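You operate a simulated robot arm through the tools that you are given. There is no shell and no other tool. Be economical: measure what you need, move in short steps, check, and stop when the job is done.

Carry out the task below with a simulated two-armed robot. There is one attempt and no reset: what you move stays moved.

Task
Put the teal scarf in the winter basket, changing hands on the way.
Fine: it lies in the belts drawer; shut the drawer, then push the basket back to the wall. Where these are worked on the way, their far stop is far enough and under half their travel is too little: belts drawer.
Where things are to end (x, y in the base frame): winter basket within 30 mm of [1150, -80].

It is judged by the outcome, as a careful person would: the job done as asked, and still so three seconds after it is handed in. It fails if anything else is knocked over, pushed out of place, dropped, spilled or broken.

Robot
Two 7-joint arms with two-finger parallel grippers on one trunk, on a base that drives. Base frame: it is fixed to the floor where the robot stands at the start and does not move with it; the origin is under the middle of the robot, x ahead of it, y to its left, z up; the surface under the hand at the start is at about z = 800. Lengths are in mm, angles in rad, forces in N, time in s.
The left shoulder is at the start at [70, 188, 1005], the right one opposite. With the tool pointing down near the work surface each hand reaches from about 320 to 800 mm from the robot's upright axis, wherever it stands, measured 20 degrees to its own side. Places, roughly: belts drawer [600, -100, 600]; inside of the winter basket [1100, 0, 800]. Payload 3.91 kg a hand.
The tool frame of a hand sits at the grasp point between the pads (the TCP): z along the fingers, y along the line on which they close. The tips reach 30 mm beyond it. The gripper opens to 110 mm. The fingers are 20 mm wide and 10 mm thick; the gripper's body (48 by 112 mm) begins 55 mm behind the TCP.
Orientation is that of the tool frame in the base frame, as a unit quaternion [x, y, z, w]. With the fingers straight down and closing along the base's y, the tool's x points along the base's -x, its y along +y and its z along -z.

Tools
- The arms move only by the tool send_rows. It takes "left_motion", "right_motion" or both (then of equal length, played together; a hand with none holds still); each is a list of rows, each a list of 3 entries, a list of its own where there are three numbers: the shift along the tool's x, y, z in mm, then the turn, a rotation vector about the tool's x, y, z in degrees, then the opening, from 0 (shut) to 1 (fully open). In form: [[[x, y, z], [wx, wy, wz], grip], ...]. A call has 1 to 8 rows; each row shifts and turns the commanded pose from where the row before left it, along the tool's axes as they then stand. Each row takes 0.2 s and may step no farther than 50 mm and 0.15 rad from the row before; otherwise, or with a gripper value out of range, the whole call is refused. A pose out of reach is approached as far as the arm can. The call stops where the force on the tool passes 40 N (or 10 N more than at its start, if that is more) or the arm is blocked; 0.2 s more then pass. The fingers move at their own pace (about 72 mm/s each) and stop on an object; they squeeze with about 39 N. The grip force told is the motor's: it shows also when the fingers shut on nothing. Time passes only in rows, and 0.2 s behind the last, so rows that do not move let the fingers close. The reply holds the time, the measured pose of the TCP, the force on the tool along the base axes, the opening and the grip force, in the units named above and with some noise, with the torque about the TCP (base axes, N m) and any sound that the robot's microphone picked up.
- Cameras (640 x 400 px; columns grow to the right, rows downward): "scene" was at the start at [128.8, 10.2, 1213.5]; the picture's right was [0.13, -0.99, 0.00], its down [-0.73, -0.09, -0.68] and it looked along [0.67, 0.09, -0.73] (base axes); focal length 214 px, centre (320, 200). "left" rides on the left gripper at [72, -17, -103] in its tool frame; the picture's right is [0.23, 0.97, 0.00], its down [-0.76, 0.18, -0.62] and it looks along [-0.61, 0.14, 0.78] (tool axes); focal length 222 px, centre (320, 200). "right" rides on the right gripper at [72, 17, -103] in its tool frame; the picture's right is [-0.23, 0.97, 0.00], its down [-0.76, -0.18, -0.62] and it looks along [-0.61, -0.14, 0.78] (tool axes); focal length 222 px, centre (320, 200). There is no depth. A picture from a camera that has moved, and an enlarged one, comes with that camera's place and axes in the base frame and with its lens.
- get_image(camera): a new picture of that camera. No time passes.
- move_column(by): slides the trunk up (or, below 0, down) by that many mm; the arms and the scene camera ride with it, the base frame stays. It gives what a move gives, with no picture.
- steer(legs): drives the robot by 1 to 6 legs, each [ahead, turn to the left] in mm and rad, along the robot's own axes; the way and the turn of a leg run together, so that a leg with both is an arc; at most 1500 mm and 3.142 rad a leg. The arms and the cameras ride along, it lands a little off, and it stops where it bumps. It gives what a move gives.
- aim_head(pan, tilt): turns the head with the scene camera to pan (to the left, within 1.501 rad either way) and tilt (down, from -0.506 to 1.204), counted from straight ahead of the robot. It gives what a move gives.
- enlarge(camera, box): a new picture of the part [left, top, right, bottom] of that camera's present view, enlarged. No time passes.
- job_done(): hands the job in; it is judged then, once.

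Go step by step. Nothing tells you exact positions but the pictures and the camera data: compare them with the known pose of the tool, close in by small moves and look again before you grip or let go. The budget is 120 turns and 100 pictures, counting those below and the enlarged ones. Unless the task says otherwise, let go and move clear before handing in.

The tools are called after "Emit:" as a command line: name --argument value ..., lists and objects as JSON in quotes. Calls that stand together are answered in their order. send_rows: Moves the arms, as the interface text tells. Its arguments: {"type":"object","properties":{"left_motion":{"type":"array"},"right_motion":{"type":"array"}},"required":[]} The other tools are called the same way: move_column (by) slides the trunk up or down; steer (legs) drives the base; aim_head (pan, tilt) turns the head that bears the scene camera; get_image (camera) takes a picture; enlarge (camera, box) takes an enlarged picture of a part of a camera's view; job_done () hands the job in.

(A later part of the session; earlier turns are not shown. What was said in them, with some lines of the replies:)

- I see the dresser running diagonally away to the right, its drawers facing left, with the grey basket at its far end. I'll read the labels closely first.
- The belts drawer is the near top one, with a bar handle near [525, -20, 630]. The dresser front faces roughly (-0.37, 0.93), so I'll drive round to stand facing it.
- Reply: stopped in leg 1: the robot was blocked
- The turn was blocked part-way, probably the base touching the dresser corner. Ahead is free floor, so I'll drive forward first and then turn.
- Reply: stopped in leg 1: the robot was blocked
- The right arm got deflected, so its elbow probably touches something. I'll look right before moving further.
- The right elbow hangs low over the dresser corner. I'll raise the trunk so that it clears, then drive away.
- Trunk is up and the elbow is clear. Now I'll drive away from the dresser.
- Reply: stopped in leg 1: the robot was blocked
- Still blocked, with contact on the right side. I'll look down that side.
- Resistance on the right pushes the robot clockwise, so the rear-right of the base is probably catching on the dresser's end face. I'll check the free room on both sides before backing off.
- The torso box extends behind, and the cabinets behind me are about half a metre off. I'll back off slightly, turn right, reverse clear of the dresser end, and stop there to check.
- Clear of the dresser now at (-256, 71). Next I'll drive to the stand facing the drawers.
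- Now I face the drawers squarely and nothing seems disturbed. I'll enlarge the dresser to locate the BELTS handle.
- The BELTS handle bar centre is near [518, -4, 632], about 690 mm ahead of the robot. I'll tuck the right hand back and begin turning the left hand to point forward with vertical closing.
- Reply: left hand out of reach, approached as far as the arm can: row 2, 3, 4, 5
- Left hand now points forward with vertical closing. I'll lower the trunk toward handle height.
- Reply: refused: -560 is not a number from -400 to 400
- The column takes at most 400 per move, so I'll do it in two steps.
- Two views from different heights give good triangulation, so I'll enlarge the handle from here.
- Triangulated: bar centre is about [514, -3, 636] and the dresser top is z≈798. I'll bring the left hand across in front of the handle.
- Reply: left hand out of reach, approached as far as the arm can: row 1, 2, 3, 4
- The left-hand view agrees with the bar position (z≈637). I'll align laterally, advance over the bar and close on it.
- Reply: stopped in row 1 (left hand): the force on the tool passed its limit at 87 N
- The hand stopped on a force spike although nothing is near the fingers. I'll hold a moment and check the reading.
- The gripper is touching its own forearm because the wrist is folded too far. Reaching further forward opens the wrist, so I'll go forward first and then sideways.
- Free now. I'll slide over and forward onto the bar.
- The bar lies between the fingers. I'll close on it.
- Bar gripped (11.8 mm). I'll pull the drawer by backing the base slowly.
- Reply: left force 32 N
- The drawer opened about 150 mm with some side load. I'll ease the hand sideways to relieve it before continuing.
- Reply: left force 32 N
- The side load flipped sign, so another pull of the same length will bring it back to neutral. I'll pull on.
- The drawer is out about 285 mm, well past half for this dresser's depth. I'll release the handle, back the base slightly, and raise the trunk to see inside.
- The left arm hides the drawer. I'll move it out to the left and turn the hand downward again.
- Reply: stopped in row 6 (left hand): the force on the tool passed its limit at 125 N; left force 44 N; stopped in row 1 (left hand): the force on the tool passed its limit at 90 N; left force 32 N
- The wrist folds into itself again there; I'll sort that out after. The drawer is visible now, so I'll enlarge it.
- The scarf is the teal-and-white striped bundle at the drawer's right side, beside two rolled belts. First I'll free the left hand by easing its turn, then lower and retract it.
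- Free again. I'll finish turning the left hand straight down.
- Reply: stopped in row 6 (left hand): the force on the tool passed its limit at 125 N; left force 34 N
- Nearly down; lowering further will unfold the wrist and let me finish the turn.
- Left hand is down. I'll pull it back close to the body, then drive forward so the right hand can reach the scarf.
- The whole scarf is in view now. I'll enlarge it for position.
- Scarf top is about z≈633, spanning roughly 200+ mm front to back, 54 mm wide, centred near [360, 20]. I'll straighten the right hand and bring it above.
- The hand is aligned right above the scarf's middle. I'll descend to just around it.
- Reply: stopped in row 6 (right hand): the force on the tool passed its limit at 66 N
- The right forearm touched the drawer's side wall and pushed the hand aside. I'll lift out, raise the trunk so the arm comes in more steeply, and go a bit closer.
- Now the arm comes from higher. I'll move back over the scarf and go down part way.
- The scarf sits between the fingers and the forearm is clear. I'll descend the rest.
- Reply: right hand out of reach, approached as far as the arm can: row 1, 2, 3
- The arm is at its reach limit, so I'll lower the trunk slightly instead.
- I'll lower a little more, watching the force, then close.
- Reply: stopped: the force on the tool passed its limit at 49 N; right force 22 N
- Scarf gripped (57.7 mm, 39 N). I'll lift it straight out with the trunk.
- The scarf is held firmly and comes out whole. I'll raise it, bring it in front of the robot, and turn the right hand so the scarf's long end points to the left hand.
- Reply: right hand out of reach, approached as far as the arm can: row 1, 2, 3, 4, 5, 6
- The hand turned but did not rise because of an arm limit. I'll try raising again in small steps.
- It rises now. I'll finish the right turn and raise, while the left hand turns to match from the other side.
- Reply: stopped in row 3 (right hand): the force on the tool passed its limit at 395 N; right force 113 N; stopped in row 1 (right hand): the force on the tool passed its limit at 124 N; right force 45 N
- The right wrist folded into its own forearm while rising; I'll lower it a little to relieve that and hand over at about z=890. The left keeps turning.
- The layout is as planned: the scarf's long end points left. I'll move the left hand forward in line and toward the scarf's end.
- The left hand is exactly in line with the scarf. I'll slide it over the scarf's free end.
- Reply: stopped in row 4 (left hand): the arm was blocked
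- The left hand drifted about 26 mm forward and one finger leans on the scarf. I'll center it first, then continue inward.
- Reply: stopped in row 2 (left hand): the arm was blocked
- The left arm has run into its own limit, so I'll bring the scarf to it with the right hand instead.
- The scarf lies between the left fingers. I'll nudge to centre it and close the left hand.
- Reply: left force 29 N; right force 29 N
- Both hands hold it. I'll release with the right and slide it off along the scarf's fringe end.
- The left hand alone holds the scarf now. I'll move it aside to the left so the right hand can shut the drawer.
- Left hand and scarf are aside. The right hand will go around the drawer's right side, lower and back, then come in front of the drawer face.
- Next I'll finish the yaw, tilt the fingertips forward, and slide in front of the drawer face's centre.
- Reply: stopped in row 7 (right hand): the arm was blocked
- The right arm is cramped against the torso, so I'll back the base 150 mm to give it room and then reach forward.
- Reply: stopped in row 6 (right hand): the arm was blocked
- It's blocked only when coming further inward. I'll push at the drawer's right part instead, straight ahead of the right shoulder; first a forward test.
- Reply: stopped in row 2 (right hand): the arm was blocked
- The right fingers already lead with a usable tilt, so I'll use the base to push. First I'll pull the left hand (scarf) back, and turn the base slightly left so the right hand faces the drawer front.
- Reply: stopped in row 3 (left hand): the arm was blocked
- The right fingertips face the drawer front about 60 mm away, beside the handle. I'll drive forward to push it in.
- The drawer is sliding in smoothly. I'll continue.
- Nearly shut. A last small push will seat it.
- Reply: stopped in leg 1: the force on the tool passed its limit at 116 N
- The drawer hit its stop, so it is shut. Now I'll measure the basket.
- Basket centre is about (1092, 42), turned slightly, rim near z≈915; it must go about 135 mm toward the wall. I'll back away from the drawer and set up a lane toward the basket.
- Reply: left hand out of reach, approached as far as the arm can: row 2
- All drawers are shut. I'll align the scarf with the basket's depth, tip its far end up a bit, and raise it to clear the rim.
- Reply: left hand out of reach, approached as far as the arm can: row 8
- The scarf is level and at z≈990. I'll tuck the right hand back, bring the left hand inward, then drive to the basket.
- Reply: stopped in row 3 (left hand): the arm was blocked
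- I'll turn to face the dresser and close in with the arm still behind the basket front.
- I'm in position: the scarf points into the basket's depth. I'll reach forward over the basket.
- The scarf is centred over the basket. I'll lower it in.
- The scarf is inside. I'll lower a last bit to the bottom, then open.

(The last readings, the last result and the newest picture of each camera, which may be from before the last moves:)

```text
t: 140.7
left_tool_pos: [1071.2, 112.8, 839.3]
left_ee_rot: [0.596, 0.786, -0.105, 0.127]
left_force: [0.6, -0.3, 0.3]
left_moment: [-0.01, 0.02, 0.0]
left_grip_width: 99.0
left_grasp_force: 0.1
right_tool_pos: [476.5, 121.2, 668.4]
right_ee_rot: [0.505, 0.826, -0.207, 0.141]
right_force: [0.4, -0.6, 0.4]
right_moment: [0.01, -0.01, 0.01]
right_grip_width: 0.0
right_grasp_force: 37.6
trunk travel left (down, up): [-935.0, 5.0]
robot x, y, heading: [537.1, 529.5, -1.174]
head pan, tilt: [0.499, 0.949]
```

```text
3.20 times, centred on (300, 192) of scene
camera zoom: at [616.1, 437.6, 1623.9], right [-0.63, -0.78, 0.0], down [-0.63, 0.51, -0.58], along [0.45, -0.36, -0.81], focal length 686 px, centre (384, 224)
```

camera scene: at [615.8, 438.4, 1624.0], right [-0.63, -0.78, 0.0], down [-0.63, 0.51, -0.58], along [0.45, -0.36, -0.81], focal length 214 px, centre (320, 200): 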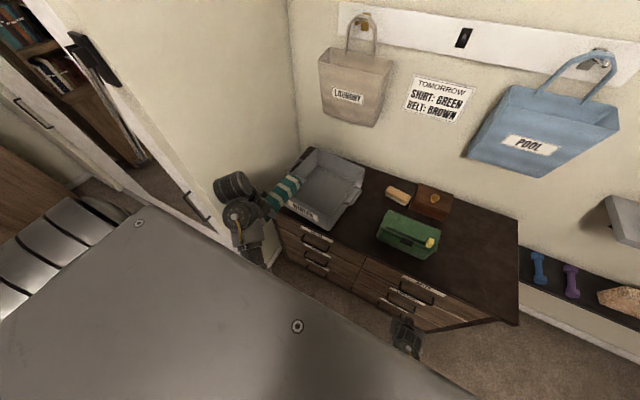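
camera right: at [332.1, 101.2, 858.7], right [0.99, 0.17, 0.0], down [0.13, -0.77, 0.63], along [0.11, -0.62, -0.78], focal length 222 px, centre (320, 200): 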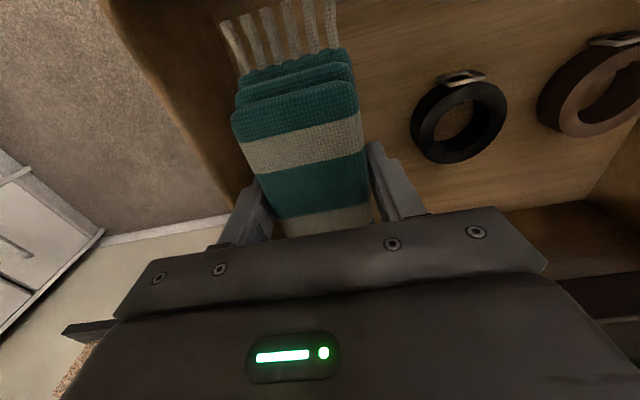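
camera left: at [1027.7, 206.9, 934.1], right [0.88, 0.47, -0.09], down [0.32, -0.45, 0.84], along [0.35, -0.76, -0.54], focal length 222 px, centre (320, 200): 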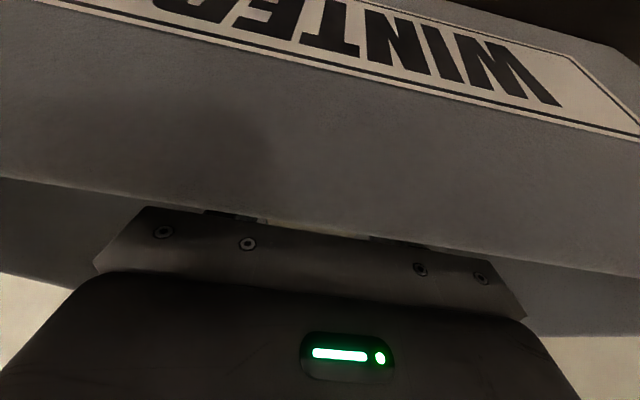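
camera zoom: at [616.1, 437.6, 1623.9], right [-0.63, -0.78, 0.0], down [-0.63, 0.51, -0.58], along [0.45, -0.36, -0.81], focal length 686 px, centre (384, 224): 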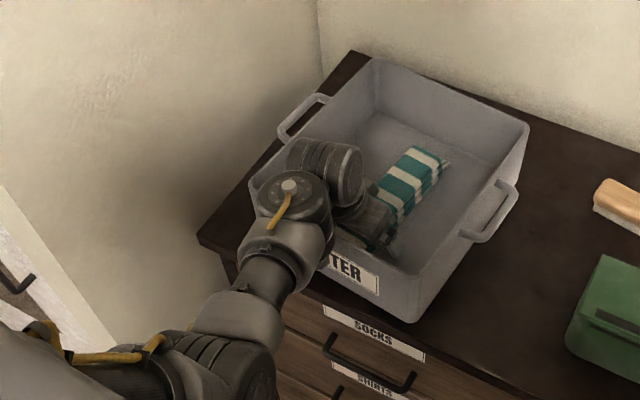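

Scarf released in the basket. I'll raise the left hand out and check.

Emit:
send_rows --left_motion '[[[-14.4, -0.6, -41.4], [0, 0, 0], 0.9], [[-14.4, -0.6, -41.4], [0, 0, 0], 0.9], [[-14.4, -0.6, -41.4], [0, 0, 0], 0.9], [[-14.4, -0.6, -41.4], [0, 0, 0], 0.9], [[37, 6, -13], [0, 0, 0], 0.5], [[37, 6, -13], [0, 0, 0], 0], [[37, 6, -13], [0, 0, 0], 0], [[37, 6, -13], [0, 0, 0], 0]]'

Emit:
enlarge --camera "scene" --box '[200, 130, 400, 255]'

```text
t: 142.5
left_tool_pos: [1051.7, 273.3, 1015.6]
left_ee_rot: [0.596, 0.786, -0.106, 0.128]
left_force: [-0.3, 0.3, -0.7]
left_moment: [0.0, -0.03, -0.01]
left_grip_width: 0.0
left_grasp_force: 37.2
right_tool_pos: [477.8, 120.3, 668.5]
right_ee_rot: [0.505, 0.825, -0.208, 0.143]
right_force: [-0.7, 0.2, -0.2]
right_moment: [0.03, 0.0, 0.04]
right_grip_width: 0.0
right_grasp_force: 38.1
trunk travel left (down, up): [-935.0, 5.0]
robot x, y, heading: [543.6, 531.0, -1.175]
head pan, tilt: [0.499, 0.949]
```

```text
3.20 times, centred on (300, 192) of scene
camera zoom: at [615.4, 439.6, 1624.1], right [-0.63, -0.78, 0.0], down [-0.63, 0.51, -0.58], along [0.45, -0.36, -0.81], focal length 686 px, centre (384, 224)
```

zoom: 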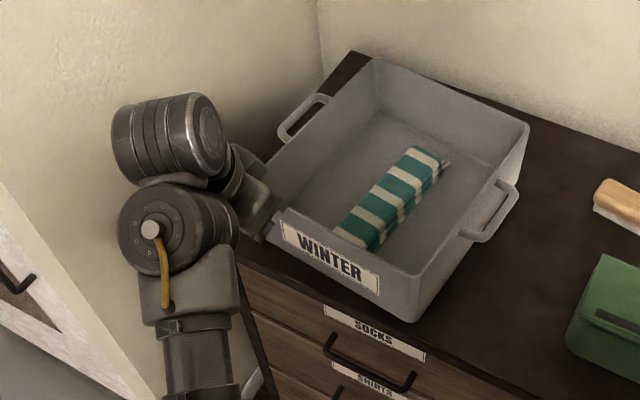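

The scarf lies flat in the basket, whose centre is about (1093, 43); target (1150, -80). I'll bring the closed left fist down in front of the basket's front face.

Emit:
send_rows --left_motion '[[[5.9, -12.8, 38.4], [0, 0, 0], 0], [[5.9, -12.8, 38.4], [0, 0, 0], 0], [[5.9, -12.8, 38.4], [0, 0, 0], 0], [[5.9, -12.8, 38.4], [0, 0, 0], 0]]'

Emit:
get_image --camera "left"

Emit:
enlarge --camera "scene" --box '[200, 130, 400, 255]'

```text
t: 143.5
left_tool_pos: [1006.7, 230.7, 860.8]
left_ee_rot: [0.596, 0.786, -0.105, 0.127]
left_force: [0.3, -0.1, -0.2]
left_moment: [-0.02, -0.01, 0.02]
left_grip_width: 0.0
left_grasp_force: 37.6
right_tool_pos: [477.0, 121.0, 669.4]
right_ee_rot: [0.505, 0.826, -0.208, 0.142]
right_force: [-0.1, 0.5, -0.3]
right_moment: [0.03, 0.0, 0.0]
right_grip_width: 0.0
right_grasp_force: 38.0
trunk travel left (down, up): [-935.0, 5.0]
robot x, y, heading: [538.8, 528.7, -1.173]
head pan, tilt: [0.499, 0.949]
```

```text
17 pictures are left
camera left: at [964.9, 325.2, 935.8], right [0.88, 0.47, -0.09], down [0.32, -0.45, 0.84], along [0.35, -0.76, -0.54], focal length 222 px, centre (320, 200)
```

left: 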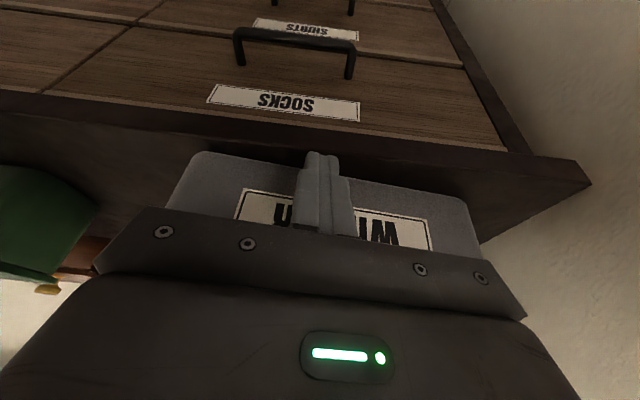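

```text
3.20 times, centred on (300, 192) of scene
camera zoom: at [616.3, 437.7, 1624.0], right [-0.62, -0.78, 0.0], down [-0.63, 0.51, -0.58], along [0.45, -0.36, -0.81], focal length 686 px, centre (384, 224)
```

zoom: 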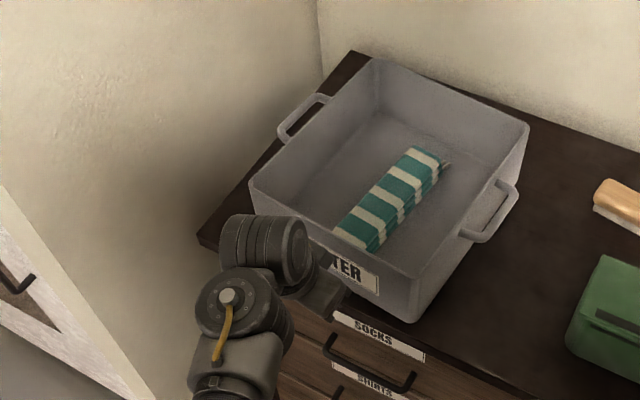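

The fist is centred in front of the WINTER label. I'll push toward the wall in small steps.

Emit:
send_rows --left_motion '[[[-18.7, 2.8, 6.4], [0, 0, 0], 0], [[-18.7, 2.8, 6.4], [0, 0, 0], 0], [[-14, 2.1, 4.8], [0, 0, 0], 0], [[-14, 2.1, 4.8], [0, 0, 0], 0], [[-14, 2.1, 4.8], [0, 0, 0], 0], [[-14, 2.1, 4.8], [0, 0, 0], 0], [[-14, 2.1, 4.8], [0, 0, 0], 0]]'

Emit:
enlarge --camera "scene" --box '[200, 130, 400, 255]'

```text
t: 145.1
left_tool_pos: [1055.4, 124.7, 860.9]
left_ee_rot: [0.596, 0.786, -0.106, 0.129]
left_force: [0.3, -0.6, 0.3]
left_moment: [0.0, 0.0, 0.02]
left_grip_width: 0.1
left_grasp_force: 37.5
right_tool_pos: [478.1, 120.5, 669.6]
right_ee_rot: [0.505, 0.825, -0.208, 0.141]
right_force: [0.0, 0.1, -0.2]
right_moment: [-0.01, 0.01, -0.01]
right_grip_width: 0.0
right_grasp_force: 38.3
trunk travel left (down, up): [-935.0, 5.0]
robot x, y, heading: [536.2, 529.6, -1.175]
head pan, tilt: [0.499, 0.949]
```

```text
3.20 times, centred on (300, 192) of scene
camera zoom: at [616.2, 437.3, 1623.9], right [-0.63, -0.78, 0.0], down [-0.63, 0.51, -0.58], along [0.45, -0.36, -0.81], focal length 686 px, centre (384, 224)
```

zoom: 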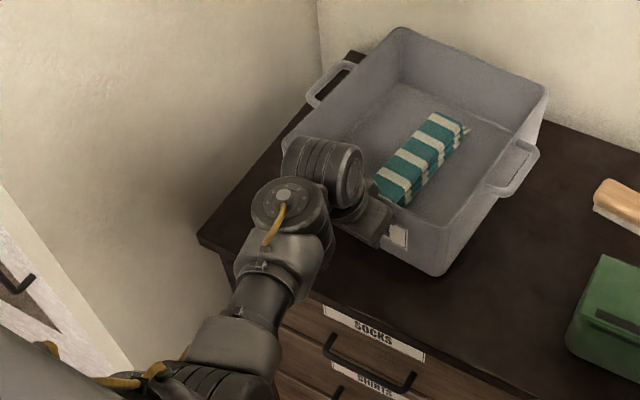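

The basket moved about 86 mm and is going straight. About 44 mm remain, so I'll push on.

Emit:
send_rows --left_motion '[[[-13, 2.6, 4.5], [0, 0, 0], 0], [[-13, 2.6, 4.5], [0, 0, 0], 0], [[-13, 2.6, 4.5], [0, 0, 0], 0]]'

Emit:
enlarge --camera "scene" --box '[200, 130, 400, 255]'

```text
t: 145.9
left_tool_pos: [1071.4, 86.3, 861.4]
left_ee_rot: [0.596, 0.785, -0.106, 0.129]
left_force: [0.0, 0.7, 0.3]
left_moment: [0.02, 0.03, 0.01]
left_grip_width: 0.0
left_grasp_force: 38.1
right_tool_pos: [477.3, 120.6, 668.1]
right_ee_rot: [0.505, 0.826, -0.208, 0.142]
right_force: [0.6, 0.7, 0.7]
right_moment: [-0.02, 0.0, 0.0]
right_grip_width: 0.1
right_grasp_force: 37.6
trunk travel left (down, up): [-935.0, 5.0]
robot x, y, heading: [535.5, 527.7, -1.177]
head pan, tilt: [0.499, 0.949]
```

```text
3.20 times, centred on (300, 192) of scene
camera zoom: at [616.1, 437.6, 1623.9], right [-0.62, -0.78, 0.0], down [-0.63, 0.51, -0.58], along [0.45, -0.36, -0.81], focal length 686 px, centre (384, 224)
```

zoom: 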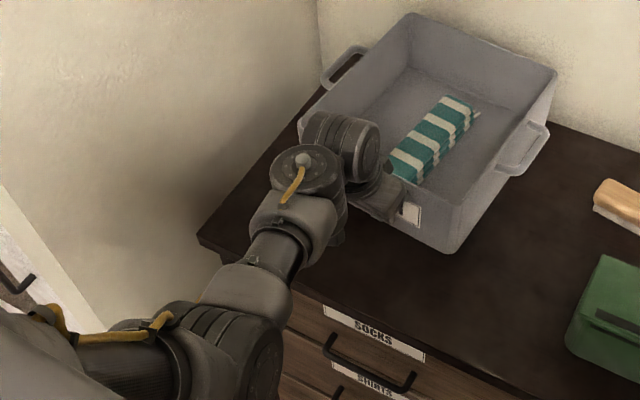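

The basket centre is now about (1143, -80). A few more millimetres will bring it against the wall and stay well within tolerance.

Emit:
send_rows --left_motion '[[[-4.5, 1.2, 1.6], [0, 0, 0], 0], [[-4.5, 1.2, 1.6], [0, 0, 0], 0]]'

Emit:
send_rows --left_motion '[[[37, 6, -13], [0, 0, 0], 0], [[37, 0, -13], [0, 0, 0], 0], [[37, 0, -13], [0, 0, 0], 0], [[37, 0, -13], [0, 0, 0], 0], [[37, 0, -13], [0, 0, 0], 0]]'

Emit:
enlarge --camera "scene" --box '[200, 130, 400, 255]'

Emit:
get_image --camera "scene"

```text
t: 146.5
left_tool_pos: [1076.2, 78.4, 862.0]
left_ee_rot: [0.597, 0.785, -0.106, 0.128]
left_force: [-0.2, 0.5, 0.8]
left_moment: [-0.01, -0.01, 0.04]
left_grip_width: 0.0
left_grasp_force: 37.7
right_tool_pos: [477.4, 122.0, 669.2]
right_ee_rot: [0.505, 0.826, -0.208, 0.141]
right_force: [-0.6, -0.4, 0.5]
right_moment: [0.01, 0.03, -0.01]
right_grip_width: 0.0
right_grasp_force: 37.7
trunk travel left (down, up): [-935.0, 5.0]
robot x, y, heading: [539.4, 530.3, -1.175]
head pan, tilt: [0.499, 0.949]
```

```text
t: 147.7
left_tool_pos: [1028.7, 269.9, 863.9]
left_ee_rot: [0.596, 0.785, -0.106, 0.128]
left_force: [-0.1, 1.1, -0.3]
left_moment: [-0.03, -0.02, -0.05]
left_grip_width: 0.0
left_grasp_force: 37.7
right_tool_pos: [476.5, 120.2, 669.2]
right_ee_rot: [0.506, 0.825, -0.208, 0.142]
right_force: [-0.5, -0.1, -0.1]
right_moment: [0.01, -0.01, -0.01]
right_grip_width: 0.0
right_grasp_force: 37.8
trunk travel left (down, up): [-935.0, 5.0]
robot x, y, heading: [535.7, 535.1, -1.173]
head pan, tilt: [0.499, 0.949]
```

```text
3.20 times, centred on (300, 192) of scene
camera zoom: at [614.5, 438.7, 1624.1], right [-0.63, -0.78, 0.0], down [-0.63, 0.51, -0.58], along [0.46, -0.36, -0.81], focal length 686 px, centre (384, 224)
```

zoom: 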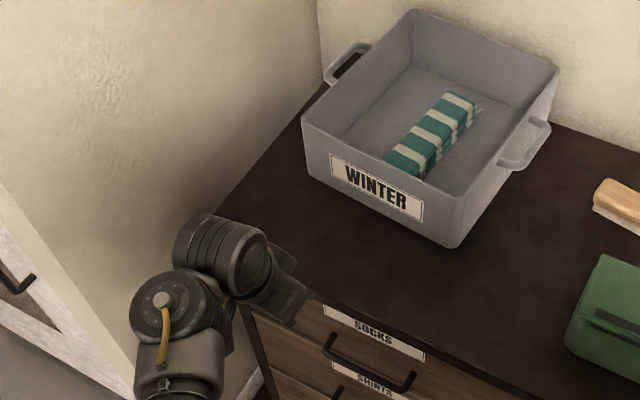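

```text
12 pictures are left
camera scene: at [614.5, 438.7, 1624.1], right [-0.63, -0.78, 0.0], down [-0.63, 0.51, -0.58], along [0.46, -0.36, -0.81], focal length 214 px, centre (320, 200)
```

scene: 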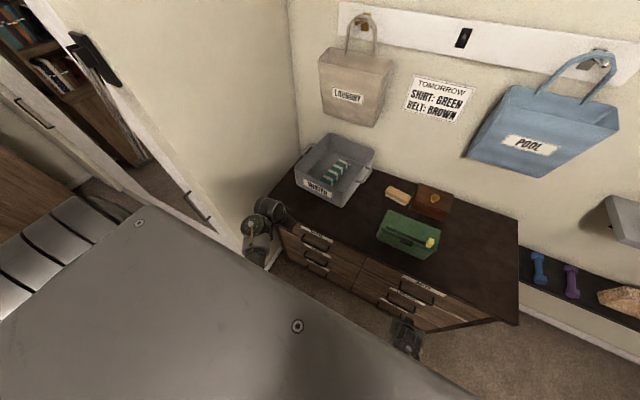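

Basket centre measures about (1151, -85), with the scarf inside. One last check that the belts drawer is flush.

Emit:
enlarge --camera "scene" --box '[290, 220, 530, 370]'

```text
2.67 times, centred on (410, 295) of scene
camera zoom: at [614.5, 438.7, 1624.1], right [-0.63, -0.78, 0.0], down [-0.63, 0.51, -0.58], along [0.46, -0.36, -0.81], focal length 572 px, centre (80, -53)
```

zoom: 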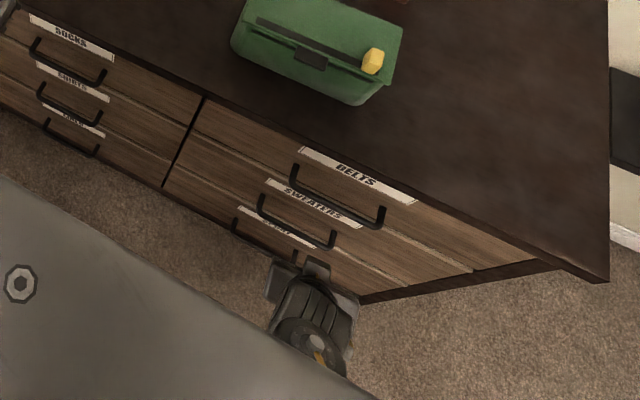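

The teal scarf is in the winter basket after changing from right hand to left. The belts drawer is shut, and the basket is back by the wall at about (1151, -85).

Emit:
job_done

```text
The job is handed in.
```

I put the teal scarf in the winter basket, passing it from the right hand to the left on the way, and handed the job in. The belts drawer is shut against its stop. The basket is back by the wall, with its centre at about (1151, -85) by the camera, roughly 5 mm from the target.

Early on, the robot bumped something near the dresser corner three times while I was driving around it. I saw nothing knocked over or moved in the pictures afterwards.
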